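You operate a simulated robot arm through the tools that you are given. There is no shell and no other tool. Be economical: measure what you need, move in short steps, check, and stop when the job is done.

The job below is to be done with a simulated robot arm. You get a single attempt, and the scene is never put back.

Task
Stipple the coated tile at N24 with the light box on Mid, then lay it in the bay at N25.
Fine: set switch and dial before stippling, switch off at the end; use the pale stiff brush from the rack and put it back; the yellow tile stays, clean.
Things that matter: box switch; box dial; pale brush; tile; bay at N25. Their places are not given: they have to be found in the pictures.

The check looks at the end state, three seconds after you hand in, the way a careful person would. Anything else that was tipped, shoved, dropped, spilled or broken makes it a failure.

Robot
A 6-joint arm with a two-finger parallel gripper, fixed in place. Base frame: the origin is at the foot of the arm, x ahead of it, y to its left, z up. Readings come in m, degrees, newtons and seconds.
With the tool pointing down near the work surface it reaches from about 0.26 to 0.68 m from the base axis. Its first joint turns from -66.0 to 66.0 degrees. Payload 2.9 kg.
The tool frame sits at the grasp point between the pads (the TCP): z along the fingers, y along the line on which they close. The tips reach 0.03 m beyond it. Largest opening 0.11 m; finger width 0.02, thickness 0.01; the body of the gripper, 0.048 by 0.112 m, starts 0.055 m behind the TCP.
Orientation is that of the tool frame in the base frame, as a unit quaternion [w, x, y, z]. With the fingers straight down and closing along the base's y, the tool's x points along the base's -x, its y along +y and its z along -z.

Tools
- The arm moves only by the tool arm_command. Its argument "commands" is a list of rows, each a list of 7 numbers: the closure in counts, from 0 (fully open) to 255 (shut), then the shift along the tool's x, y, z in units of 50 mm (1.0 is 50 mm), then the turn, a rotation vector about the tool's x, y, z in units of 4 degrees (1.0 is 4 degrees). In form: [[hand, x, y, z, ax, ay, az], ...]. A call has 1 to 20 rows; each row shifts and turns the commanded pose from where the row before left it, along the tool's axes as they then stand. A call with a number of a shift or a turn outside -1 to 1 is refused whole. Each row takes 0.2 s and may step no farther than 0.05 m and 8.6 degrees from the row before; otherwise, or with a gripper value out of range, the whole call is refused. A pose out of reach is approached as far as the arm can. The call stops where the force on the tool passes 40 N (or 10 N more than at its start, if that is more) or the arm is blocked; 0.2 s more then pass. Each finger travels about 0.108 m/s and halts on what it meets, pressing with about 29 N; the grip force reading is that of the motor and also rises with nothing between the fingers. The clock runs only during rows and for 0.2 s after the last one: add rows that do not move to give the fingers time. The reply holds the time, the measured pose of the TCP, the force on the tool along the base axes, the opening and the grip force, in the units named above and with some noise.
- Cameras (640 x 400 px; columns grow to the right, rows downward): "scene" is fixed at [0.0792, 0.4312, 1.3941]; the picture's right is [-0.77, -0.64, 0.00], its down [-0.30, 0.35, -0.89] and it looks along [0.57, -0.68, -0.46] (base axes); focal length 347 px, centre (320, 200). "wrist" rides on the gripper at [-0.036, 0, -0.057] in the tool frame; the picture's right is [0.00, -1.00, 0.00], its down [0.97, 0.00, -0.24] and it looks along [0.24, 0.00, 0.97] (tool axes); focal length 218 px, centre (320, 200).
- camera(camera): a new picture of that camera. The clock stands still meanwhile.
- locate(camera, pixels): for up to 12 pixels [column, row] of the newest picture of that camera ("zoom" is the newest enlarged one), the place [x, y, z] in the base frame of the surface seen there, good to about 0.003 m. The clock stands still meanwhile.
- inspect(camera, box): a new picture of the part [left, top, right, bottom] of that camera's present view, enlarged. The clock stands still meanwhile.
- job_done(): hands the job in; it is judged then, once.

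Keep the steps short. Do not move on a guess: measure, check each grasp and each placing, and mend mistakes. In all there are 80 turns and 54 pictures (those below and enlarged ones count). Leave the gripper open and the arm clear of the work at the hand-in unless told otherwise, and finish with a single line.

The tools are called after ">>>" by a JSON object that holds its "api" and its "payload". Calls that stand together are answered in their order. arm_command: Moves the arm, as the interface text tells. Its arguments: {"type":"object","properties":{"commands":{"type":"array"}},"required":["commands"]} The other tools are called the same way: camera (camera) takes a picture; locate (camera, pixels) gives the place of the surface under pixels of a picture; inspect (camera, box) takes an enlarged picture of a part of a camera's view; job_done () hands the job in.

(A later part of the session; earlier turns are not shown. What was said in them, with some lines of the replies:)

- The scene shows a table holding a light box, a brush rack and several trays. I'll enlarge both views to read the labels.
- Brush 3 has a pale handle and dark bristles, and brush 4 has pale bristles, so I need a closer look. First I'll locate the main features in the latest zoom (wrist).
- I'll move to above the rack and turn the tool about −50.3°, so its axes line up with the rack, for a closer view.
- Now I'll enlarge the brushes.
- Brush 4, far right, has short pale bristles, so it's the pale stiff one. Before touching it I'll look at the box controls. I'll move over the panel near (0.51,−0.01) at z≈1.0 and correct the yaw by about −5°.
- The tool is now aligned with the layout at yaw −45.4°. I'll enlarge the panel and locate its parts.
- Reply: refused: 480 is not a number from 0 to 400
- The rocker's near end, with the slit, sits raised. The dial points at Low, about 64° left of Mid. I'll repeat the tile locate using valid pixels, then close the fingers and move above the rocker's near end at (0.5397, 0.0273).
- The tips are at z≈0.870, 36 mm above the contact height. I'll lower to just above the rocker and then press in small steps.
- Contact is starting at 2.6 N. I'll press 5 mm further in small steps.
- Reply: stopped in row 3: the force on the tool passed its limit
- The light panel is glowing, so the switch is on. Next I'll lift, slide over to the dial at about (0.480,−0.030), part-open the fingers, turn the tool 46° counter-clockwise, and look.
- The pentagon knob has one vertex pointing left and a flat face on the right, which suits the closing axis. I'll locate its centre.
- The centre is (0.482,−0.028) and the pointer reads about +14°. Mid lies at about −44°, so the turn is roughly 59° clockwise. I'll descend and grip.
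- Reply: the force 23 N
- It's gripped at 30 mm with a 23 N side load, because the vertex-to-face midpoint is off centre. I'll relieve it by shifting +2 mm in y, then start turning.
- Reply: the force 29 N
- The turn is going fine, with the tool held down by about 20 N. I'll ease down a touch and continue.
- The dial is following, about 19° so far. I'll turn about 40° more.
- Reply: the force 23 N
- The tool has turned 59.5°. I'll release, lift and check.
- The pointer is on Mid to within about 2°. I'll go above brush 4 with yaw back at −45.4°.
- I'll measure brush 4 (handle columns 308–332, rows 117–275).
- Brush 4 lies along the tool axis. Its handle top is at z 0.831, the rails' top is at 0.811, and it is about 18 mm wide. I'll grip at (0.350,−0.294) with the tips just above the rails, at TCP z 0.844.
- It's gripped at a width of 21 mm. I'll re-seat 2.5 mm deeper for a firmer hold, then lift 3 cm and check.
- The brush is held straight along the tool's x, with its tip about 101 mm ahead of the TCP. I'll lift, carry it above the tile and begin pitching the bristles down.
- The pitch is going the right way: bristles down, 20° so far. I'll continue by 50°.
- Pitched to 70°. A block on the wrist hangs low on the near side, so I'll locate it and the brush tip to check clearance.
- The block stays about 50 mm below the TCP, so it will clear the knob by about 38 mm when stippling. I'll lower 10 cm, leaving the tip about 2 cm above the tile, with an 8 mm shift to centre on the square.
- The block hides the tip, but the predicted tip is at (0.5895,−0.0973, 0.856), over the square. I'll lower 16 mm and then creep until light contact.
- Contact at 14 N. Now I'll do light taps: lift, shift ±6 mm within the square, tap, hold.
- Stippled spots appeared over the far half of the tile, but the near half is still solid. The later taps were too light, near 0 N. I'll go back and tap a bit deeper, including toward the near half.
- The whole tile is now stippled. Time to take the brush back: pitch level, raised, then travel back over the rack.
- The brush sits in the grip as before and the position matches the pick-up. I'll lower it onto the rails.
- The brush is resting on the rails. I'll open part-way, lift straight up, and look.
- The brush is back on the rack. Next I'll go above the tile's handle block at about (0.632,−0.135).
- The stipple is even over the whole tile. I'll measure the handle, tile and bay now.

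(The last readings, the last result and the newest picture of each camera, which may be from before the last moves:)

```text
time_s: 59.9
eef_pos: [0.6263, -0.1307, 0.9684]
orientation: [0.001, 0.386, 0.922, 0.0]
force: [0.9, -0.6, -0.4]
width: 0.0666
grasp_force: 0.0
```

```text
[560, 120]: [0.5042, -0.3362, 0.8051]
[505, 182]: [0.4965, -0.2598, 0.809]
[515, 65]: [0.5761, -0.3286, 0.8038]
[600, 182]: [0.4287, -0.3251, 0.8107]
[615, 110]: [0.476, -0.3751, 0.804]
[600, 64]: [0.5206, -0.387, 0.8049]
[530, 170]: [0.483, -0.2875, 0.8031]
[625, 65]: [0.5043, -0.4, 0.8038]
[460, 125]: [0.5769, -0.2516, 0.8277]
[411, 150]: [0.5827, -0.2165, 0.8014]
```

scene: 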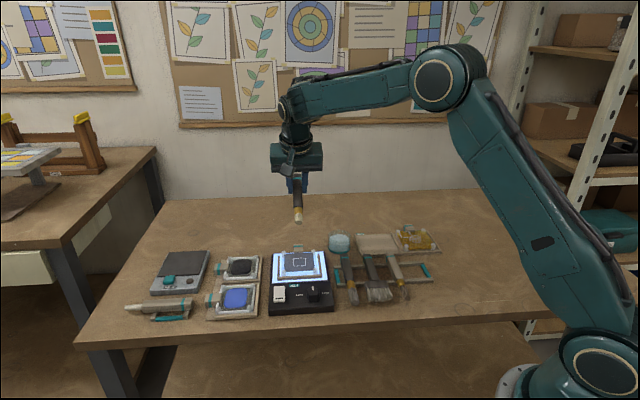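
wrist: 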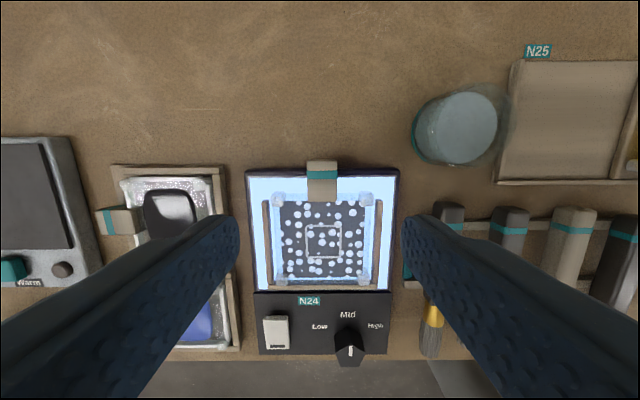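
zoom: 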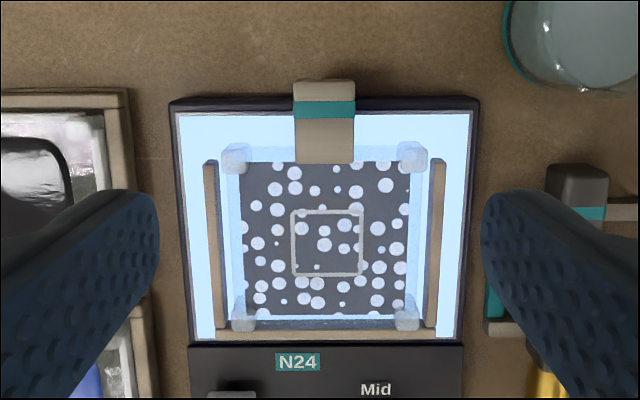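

The handle block is about 27 mm wide with its top at 0.841, centred at TCP u+8 mm. I'll narrow the opening to 45 mm to clear the corner posts, descend to z 0.855 and grip.

>>> {"api": "arm_command", "payload": {"commands": [[150, -0.16, 0, 0.4, 0, 0, 0], [150, 0, 0, 0.8, 0, 0, 0], [150, 0, 0, 0.7, 0, 0, 0], [150, 0, 0, 0.3, 0, 0, 0], [150, 0, 0, 0.06, 0, 0, 0], [150, 0, 0, 0, 0, 0, 0]]}}

>>> {"api": "camera", "payload": {"camera": "wrist"}}

```text
time_s: 61.3
eef_pos: [0.6319, -0.1356, 0.8565]
orientation: [0.002, 0.386, 0.922, 0.0]
force: [-0.8, -0.4, 0.0]
width: 0.0453
grasp_force: 0.1
```

```text
23 pictures are left
```

wrist: 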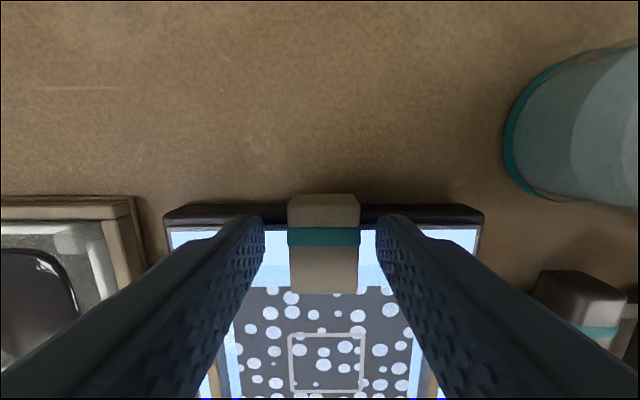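

The fingers straddle the handle, so I'll close and check.

>>> {"api": "arm_command", "payload": {"commands": [[255, 0, 0, 0.02, 0, 0, 0], [255, 0, 0, 0, 0, 0, 0], [255, 0, 0, 0, 0, 0, 0]]}}

>>> {"api": "arm_command", "payload": {"commands": [[255, 0, 0, -0.2, 0, 0, 0], [255, 0, 0, -0.3, 0, 0, 0], [255, 0, 0, -0.3, 0, 0, 0], [255, 0, 0, 0, 0, 0, 0]]}}

>>> {"api": "inspect", "payload": {"camera": "scene", "box": [250, 200, 390, 310]}}

```text
time_s: 62.1
eef_pos: [0.6336, -0.1364, 0.8555]
orientation: [0.001, 0.386, 0.923, 0.001]
force: [-2.4, 0.4, 7.0]
width: 0.0252
grasp_force: 29.2
```

```text
time_s: 63.1
eef_pos: [0.6323, -0.1352, 0.896]
orientation: [0.0, 0.386, 0.923, 0.0]
force: [-0.8, -0.2, -1.7]
width: 0.0252
grasp_force: 29.1
```

```text
3.64 times, centred on (320, 255) of scene
```

zoom: 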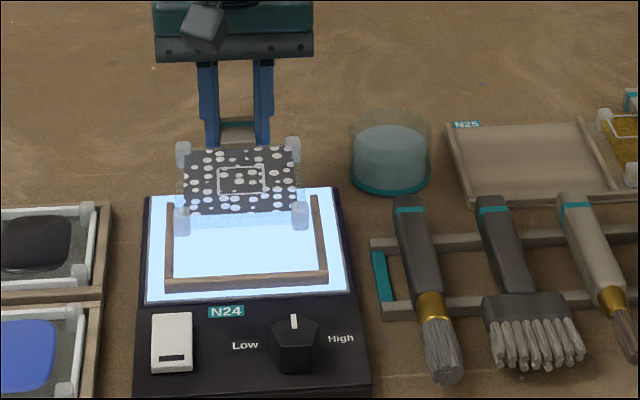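

The tile is held level. I'll raise it to a safe height and measure the bay closely in the scene view.

>>> {"api": "arm_command", "payload": {"commands": [[255, 0, 0, -0.7, 0, 0, 0], [255, 0, 0, -0.7, 0, 0, 0], [255, 0, 0, 0, 0, 0, 0]]}}

>>> {"api": "inspect", "payload": {"camera": "scene", "box": [340, 215, 450, 270]}}

>>> {"api": "camera", "payload": {"camera": "wrist"}}

```text
time_s: 63.9
eef_pos: [0.6316, -0.1366, 0.9658]
orientation: [0.002, 0.386, 0.923, 0.0]
force: [-0.3, 0.1, -0.3]
width: 0.0253
grasp_force: 29.1
```

```text
5.82 times, centred on (395, 242) of scene
```

zoom: 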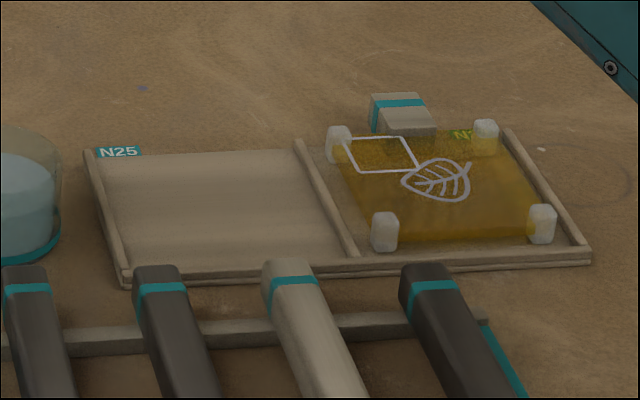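

```text
20 pictures are left
```

wrist: 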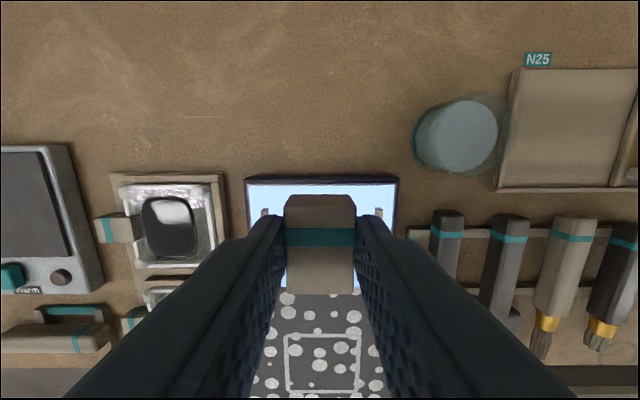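

Locating the bay's inner edges: left rail, divider, near rail and open far side.

>>> {"api": "locate", "payload": {"camera": "zoom", "pixels": [[97, 160], [110, 200], [122, 250], [127, 270], [240, 268], [340, 258], [300, 150], [328, 210], [345, 250], [200, 152], [220, 210], [140, 268]]}}

>>> {"api": "locate", "payload": {"camera": "zoom", "pixels": [[338, 135], [485, 127], [541, 212], [385, 222], [405, 125], [390, 105], [580, 250], [440, 262], [130, 274], [150, 262], [150, 230], [310, 230]]}}

```text
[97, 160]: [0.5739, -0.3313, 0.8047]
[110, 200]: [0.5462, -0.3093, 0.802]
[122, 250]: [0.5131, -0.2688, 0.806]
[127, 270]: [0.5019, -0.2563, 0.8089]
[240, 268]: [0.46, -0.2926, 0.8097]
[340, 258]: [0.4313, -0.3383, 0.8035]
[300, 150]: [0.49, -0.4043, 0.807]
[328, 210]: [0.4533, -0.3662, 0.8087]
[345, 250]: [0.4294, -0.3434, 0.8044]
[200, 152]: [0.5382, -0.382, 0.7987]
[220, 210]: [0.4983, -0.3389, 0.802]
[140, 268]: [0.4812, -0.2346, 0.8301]
```

```text
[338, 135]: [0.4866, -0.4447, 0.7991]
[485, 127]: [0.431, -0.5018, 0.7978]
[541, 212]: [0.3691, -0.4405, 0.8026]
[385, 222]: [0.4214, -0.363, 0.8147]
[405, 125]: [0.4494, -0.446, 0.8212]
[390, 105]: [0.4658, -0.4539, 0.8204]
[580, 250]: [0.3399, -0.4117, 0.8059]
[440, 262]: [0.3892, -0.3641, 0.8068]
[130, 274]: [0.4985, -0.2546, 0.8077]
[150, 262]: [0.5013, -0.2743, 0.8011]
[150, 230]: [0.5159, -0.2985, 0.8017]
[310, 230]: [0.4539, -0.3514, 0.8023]
```

The bay's inner span is v 0.0655–0.1765 with the near rail at u 0.5325, so the TCP target is (0.541,−0.372). I'll carry the tile there at z 0.966.

>>> {"api": "arm_command", "payload": {"commands": [[255, -0.347, -0.767, 0, 0, 0, 0], [255, -0.347, -0.767, 0, 0, 0, 0], [255, -0.347, -0.767, 0, 0, 0, 0], [255, -0.347, -0.767, 0, 0, 0, 0], [255, -0.347, -0.767, 0, 0, 0, 0], [255, -0.347, -0.767, 0, 0, 0, 0], [255, 0, 0, 0, 0, 0, 0], [255, 0, 0, 0, 0, 0, 0]]}}

>>> {"api": "inspect", "payload": {"camera": "scene", "box": [330, 180, 450, 275]}}

>>> {"api": "camera", "payload": {"camera": "wrist"}}

```text
time_s: 65.7
eef_pos: [0.5416, -0.3722, 0.9656]
orientation: [0.001, 0.387, 0.922, 0.0]
force: [1.1, 0.6, -0.9]
width: 0.025
grasp_force: 29.4
```

```text
4.21 times, centred on (390, 228) of scene
```

zoom: 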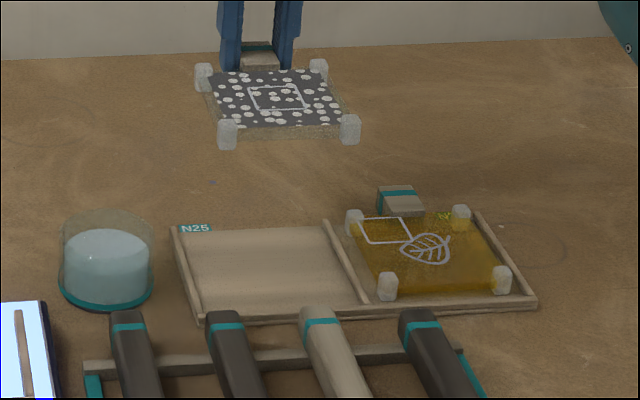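

```text
18 pictures are left
```

wrist: 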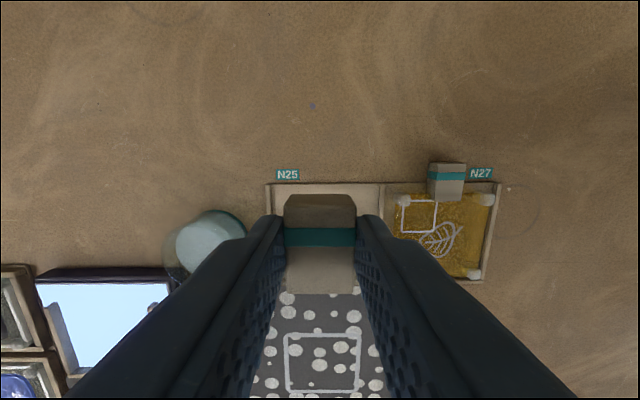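

In the wrist view the bay centre (column 325) looks slightly right of the tile (321). I'll measure it precisely.

>>> {"api": "locate", "payload": {"camera": "wrist", "pixels": [[269, 190], [270, 202], [381, 188], [381, 200], [325, 188], [285, 339], [361, 335], [320, 240], [404, 200], [497, 190], [268, 210], [382, 210]]}}

>>> {"api": "inspect", "payload": {"camera": "wrist", "box": [250, 160, 510, 300]}}

```text
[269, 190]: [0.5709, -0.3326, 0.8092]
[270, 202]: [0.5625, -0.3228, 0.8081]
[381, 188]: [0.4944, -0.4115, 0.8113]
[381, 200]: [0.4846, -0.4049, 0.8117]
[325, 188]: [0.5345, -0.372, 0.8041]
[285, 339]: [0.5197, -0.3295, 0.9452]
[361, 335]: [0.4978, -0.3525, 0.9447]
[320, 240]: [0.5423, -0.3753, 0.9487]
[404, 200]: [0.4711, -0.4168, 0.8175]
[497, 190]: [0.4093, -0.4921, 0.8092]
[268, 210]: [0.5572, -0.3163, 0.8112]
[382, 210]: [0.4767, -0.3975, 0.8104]
```

```text
2.46 times, centred on (380, 230) of wrist
```

zoom: 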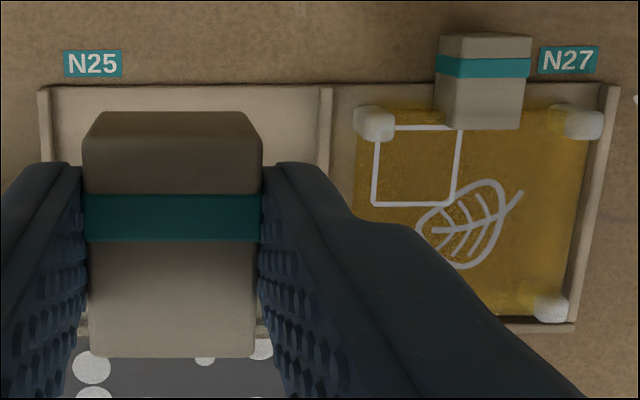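

The tile should move 3 mm toward −v. I'll apply that and lower to about 1 cm above the floor.

>>> {"api": "arm_command", "payload": {"commands": [[255, 0, -0.06, 0.4, 0, 0, 0], [255, 0, 0, 0.7, 0, 0, 0], [255, 0, 0, 0.7, 0, 0, 0], [255, 0, 0, 0.45, 0, 0, 0], [255, 0, 0, 0, 0, 0, 0]]}}

>>> {"api": "inspect", "payload": {"camera": "scene", "box": [350, 210, 450, 275]}}

```text
time_s: 66.9
eef_pos: [0.5394, -0.3748, 0.8526]
orientation: [0.002, 0.386, 0.922, 0.001]
force: [0.4, 0.0, -1.4]
width: 0.0252
grasp_force: 28.9
```

```text
6.15 times, centred on (400, 242) of scene
```

zoom: 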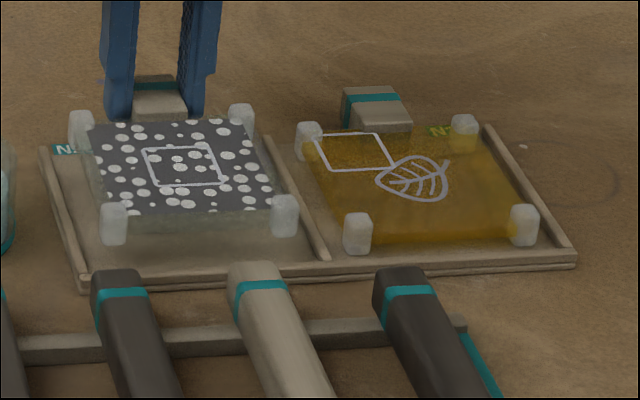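

The tile is well centred between the rails. I'll lower it gently onto the floor.

>>> {"api": "arm_command", "payload": {"commands": [[255, 0, 0, 0.15, 0, 0, 0], [255, 0, 0, 0.06, 0, 0, 0], [255, 0, 0, 0.04, 0, 0, 0], [255, 0, 0, 0, 0, 0, 0]]}}

```text
time_s: 67.9
eef_pos: [0.5396, -0.3737, 0.8408]
orientation: [0.002, 0.386, 0.922, 0.001]
force: [-0.4, -0.7, -0.2]
width: 0.0252
grasp_force: 29.4
```

>>> {"api": "arm_command", "payload": {"commands": [[255, 0, 0, 0.03, 0, 0, 0], [255, 0, 0, 0.03, 0, 0, 0], [255, 0, 0, 0, 0, 0, 0]]}}

>>> {"api": "inspect", "payload": {"camera": "scene", "box": [350, 210, 450, 275]}}

```text
time_s: 68.7
eef_pos: [0.5402, -0.3737, 0.8378]
orientation: [0.001, 0.385, 0.923, 0.0]
force: [-2.6, 0.9, 5.9]
width: 0.0251
grasp_force: 29.3
```

```text
6.15 times, centred on (400, 242) of scene
```

zoom: 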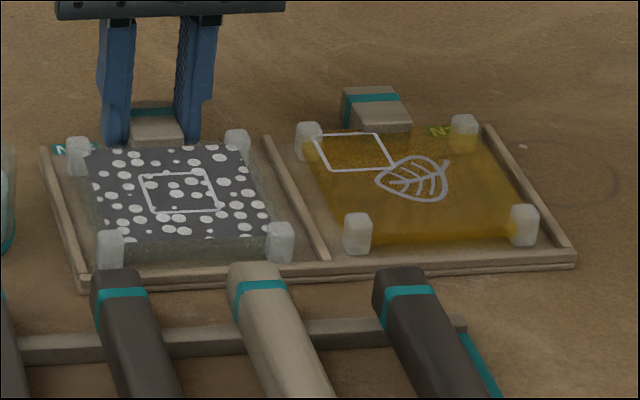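

It has landed, with 6 N of contact and all four corners inside the rails. I'll release and lift straight up.

>>> {"api": "arm_command", "payload": {"commands": [[165, 0, 0, 0, 0, 0, 0], [150, 0, 0, 0, 0, 0, 0], [150, 0, 0, -0.4, 0, 0, 0], [150, 0, 0, -0.9, 0, 0, 0], [150, 0, 0, -0.9, 0, 0, 0], [150, 0, 0, -0.9, 0, 0, 0], [150, 0, 0, 0, 0, 0, 0]]}}

>>> {"api": "inspect", "payload": {"camera": "scene", "box": [330, 200, 450, 280]}}

```text
time_s: 70.3
eef_pos: [0.5389, -0.3744, 0.9928]
orientation: [0.001, 0.387, 0.922, 0.0]
force: [0.0, 1.2, 0.8]
width: 0.0456
grasp_force: 0.0
```

```text
5.00 times, centred on (390, 240) of scene
```

zoom: 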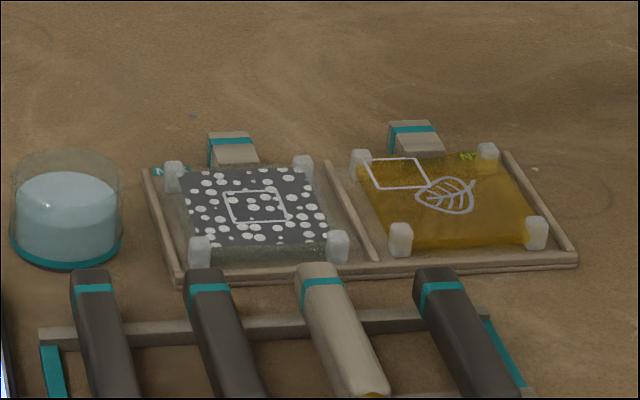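

The tile lies flat in N25, and the yellow tile is untouched. For switch-off I'll close the fingers and go above the rocker's far end at (0.5565, 0.0067).

>>> {"api": "arm_command", "payload": {"commands": [[150, 0.518, 0.56, 0, 0, 0, 0], [255, 0.518, 0.56, 0, 0, 0, 0], [255, 0.518, 0.56, 0, 0, 0, 0], [255, 0.518, 0.56, 0, 0, 0, 0], [255, 0.518, 0.56, 0, 0, 0, 0], [255, 0.518, 0.56, 0, 0, 0, 0], [255, 0.518, 0.56, 0, 0, 0, 0], [255, 0.518, 0.56, 0, 0, 0, 0], [255, 0.518, 0.56, 0, 0, 0, 0], [255, 0.518, 0.56, 0, 0, 0, 0], [255, 0, 0, 0.8, 0, 0, 0], [255, 0, 0, 0.8, 0, 0, 0], [255, 0, 0, 0.6, 0, 0, 0], [255, 0, 0, 0, 0, 0, 0]]}}

>>> {"api": "inspect", "payload": {"camera": "scene", "box": [250, 230, 350, 320]}}

```text
time_s: 73.3
eef_pos: [0.5562, 0.0079, 0.8824]
orientation: [0.001, 0.386, 0.923, 0.0]
force: [-0.7, -0.3, 0.4]
width: 0.0
grasp_force: 28.8
```

```text
4.44 times, centred on (300, 275) of scene
```

zoom: 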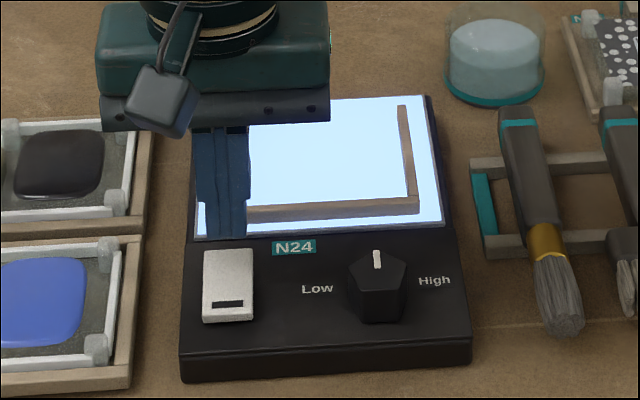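

The tips are above the far end, so I'll press.

>>> {"api": "arm_command", "payload": {"commands": [[255, 0.04, 0, 0.24, 0, 0, 0], [255, 0, 0, 0.1, 0, 0, 0], [255, 0, 0, 0.04, 0, 0, 0], [255, 0, 0, 0.03, 0, 0, 0], [255, 0, 0, 0.03, 0, 0, 0], [255, 0, 0, 0.03, 0, 0, 0]]}}

>>> {"api": "inspect", "payload": {"camera": "scene", "box": [250, 230, 350, 320]}}

```text
time_s: 74.7
eef_pos: [0.5569, 0.0084, 0.8627]
orientation: [0.003, 0.387, 0.922, 0.001]
force: [-9.9, -3.2, 34.0]
width: 0.0
grasp_force: 28.9
```

```text
4.44 times, centred on (300, 275) of scene
```

zoom: 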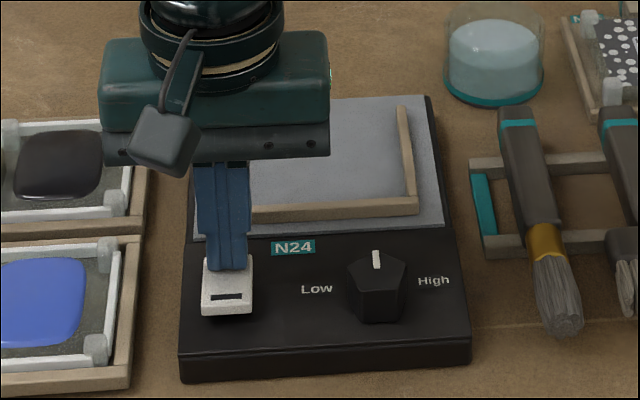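

The light is off. I'll lift away, open the gripper and do a final check.

>>> {"api": "arm_command", "payload": {"commands": [[255, 0, 0, -0.5, 0, 0, 0], [255, 0, 0, -0.9, 0, 0, 0], [255, 0, 0, -0.9, 0, 0, 0], [0, 0, 0, -0.9, 0, 0, 0], [0, 0, 0, -0.9, 0, 0, 0], [0, 0, 0, -0.9, 0, 0, 0], [0, 0, 0, 0, 0, 0, 0], [0, 0, 0, 0, 0, 0, 0]]}}

>>> {"api": "inspect", "payload": {"camera": "scene", "box": [200, 210, 450, 330]}}

>>> {"api": "camera", "payload": {"camera": "wrist"}}

```text
time_s: 76.5
eef_pos: [0.5549, 0.0077, 1.1095]
orientation: [0.001, 0.386, 0.923, 0.001]
force: [-0.8, 0.0, -0.5]
width: 0.11
grasp_force: 0.0
```

```text
2.56 times, centred on (325, 270) of scene
```

zoom: 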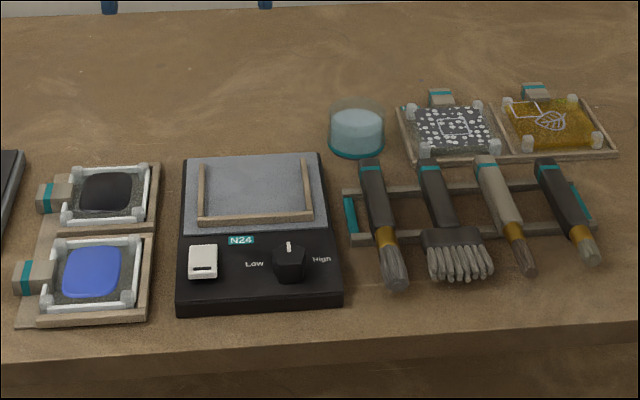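

```text
10 pictures are left
```

wrist: 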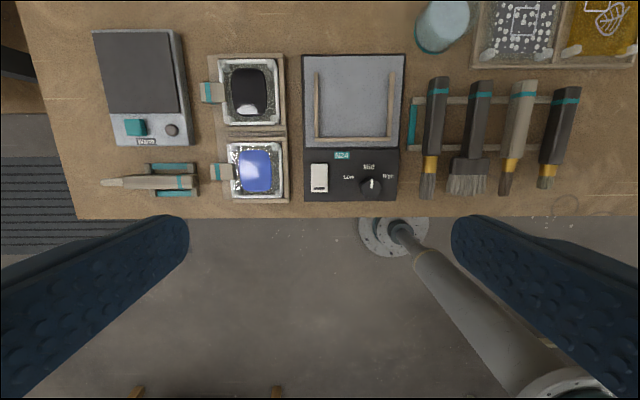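

Everything is in place: the light is off, the dial is on Mid, the brush is on the rack, the stippled tile is in N25 and the yellow tile is clean. The gripper is open and clear, so I'm handing in.

>>> {"api": "job_done", "payload": {}}

```text
The job is handed in.
```

The coated tile was stippled with the light box on Mid and now lies in the bay at N25; the pale stiff brush is back on the rack, the switch is off, and the yellow tile is untouched and clean.
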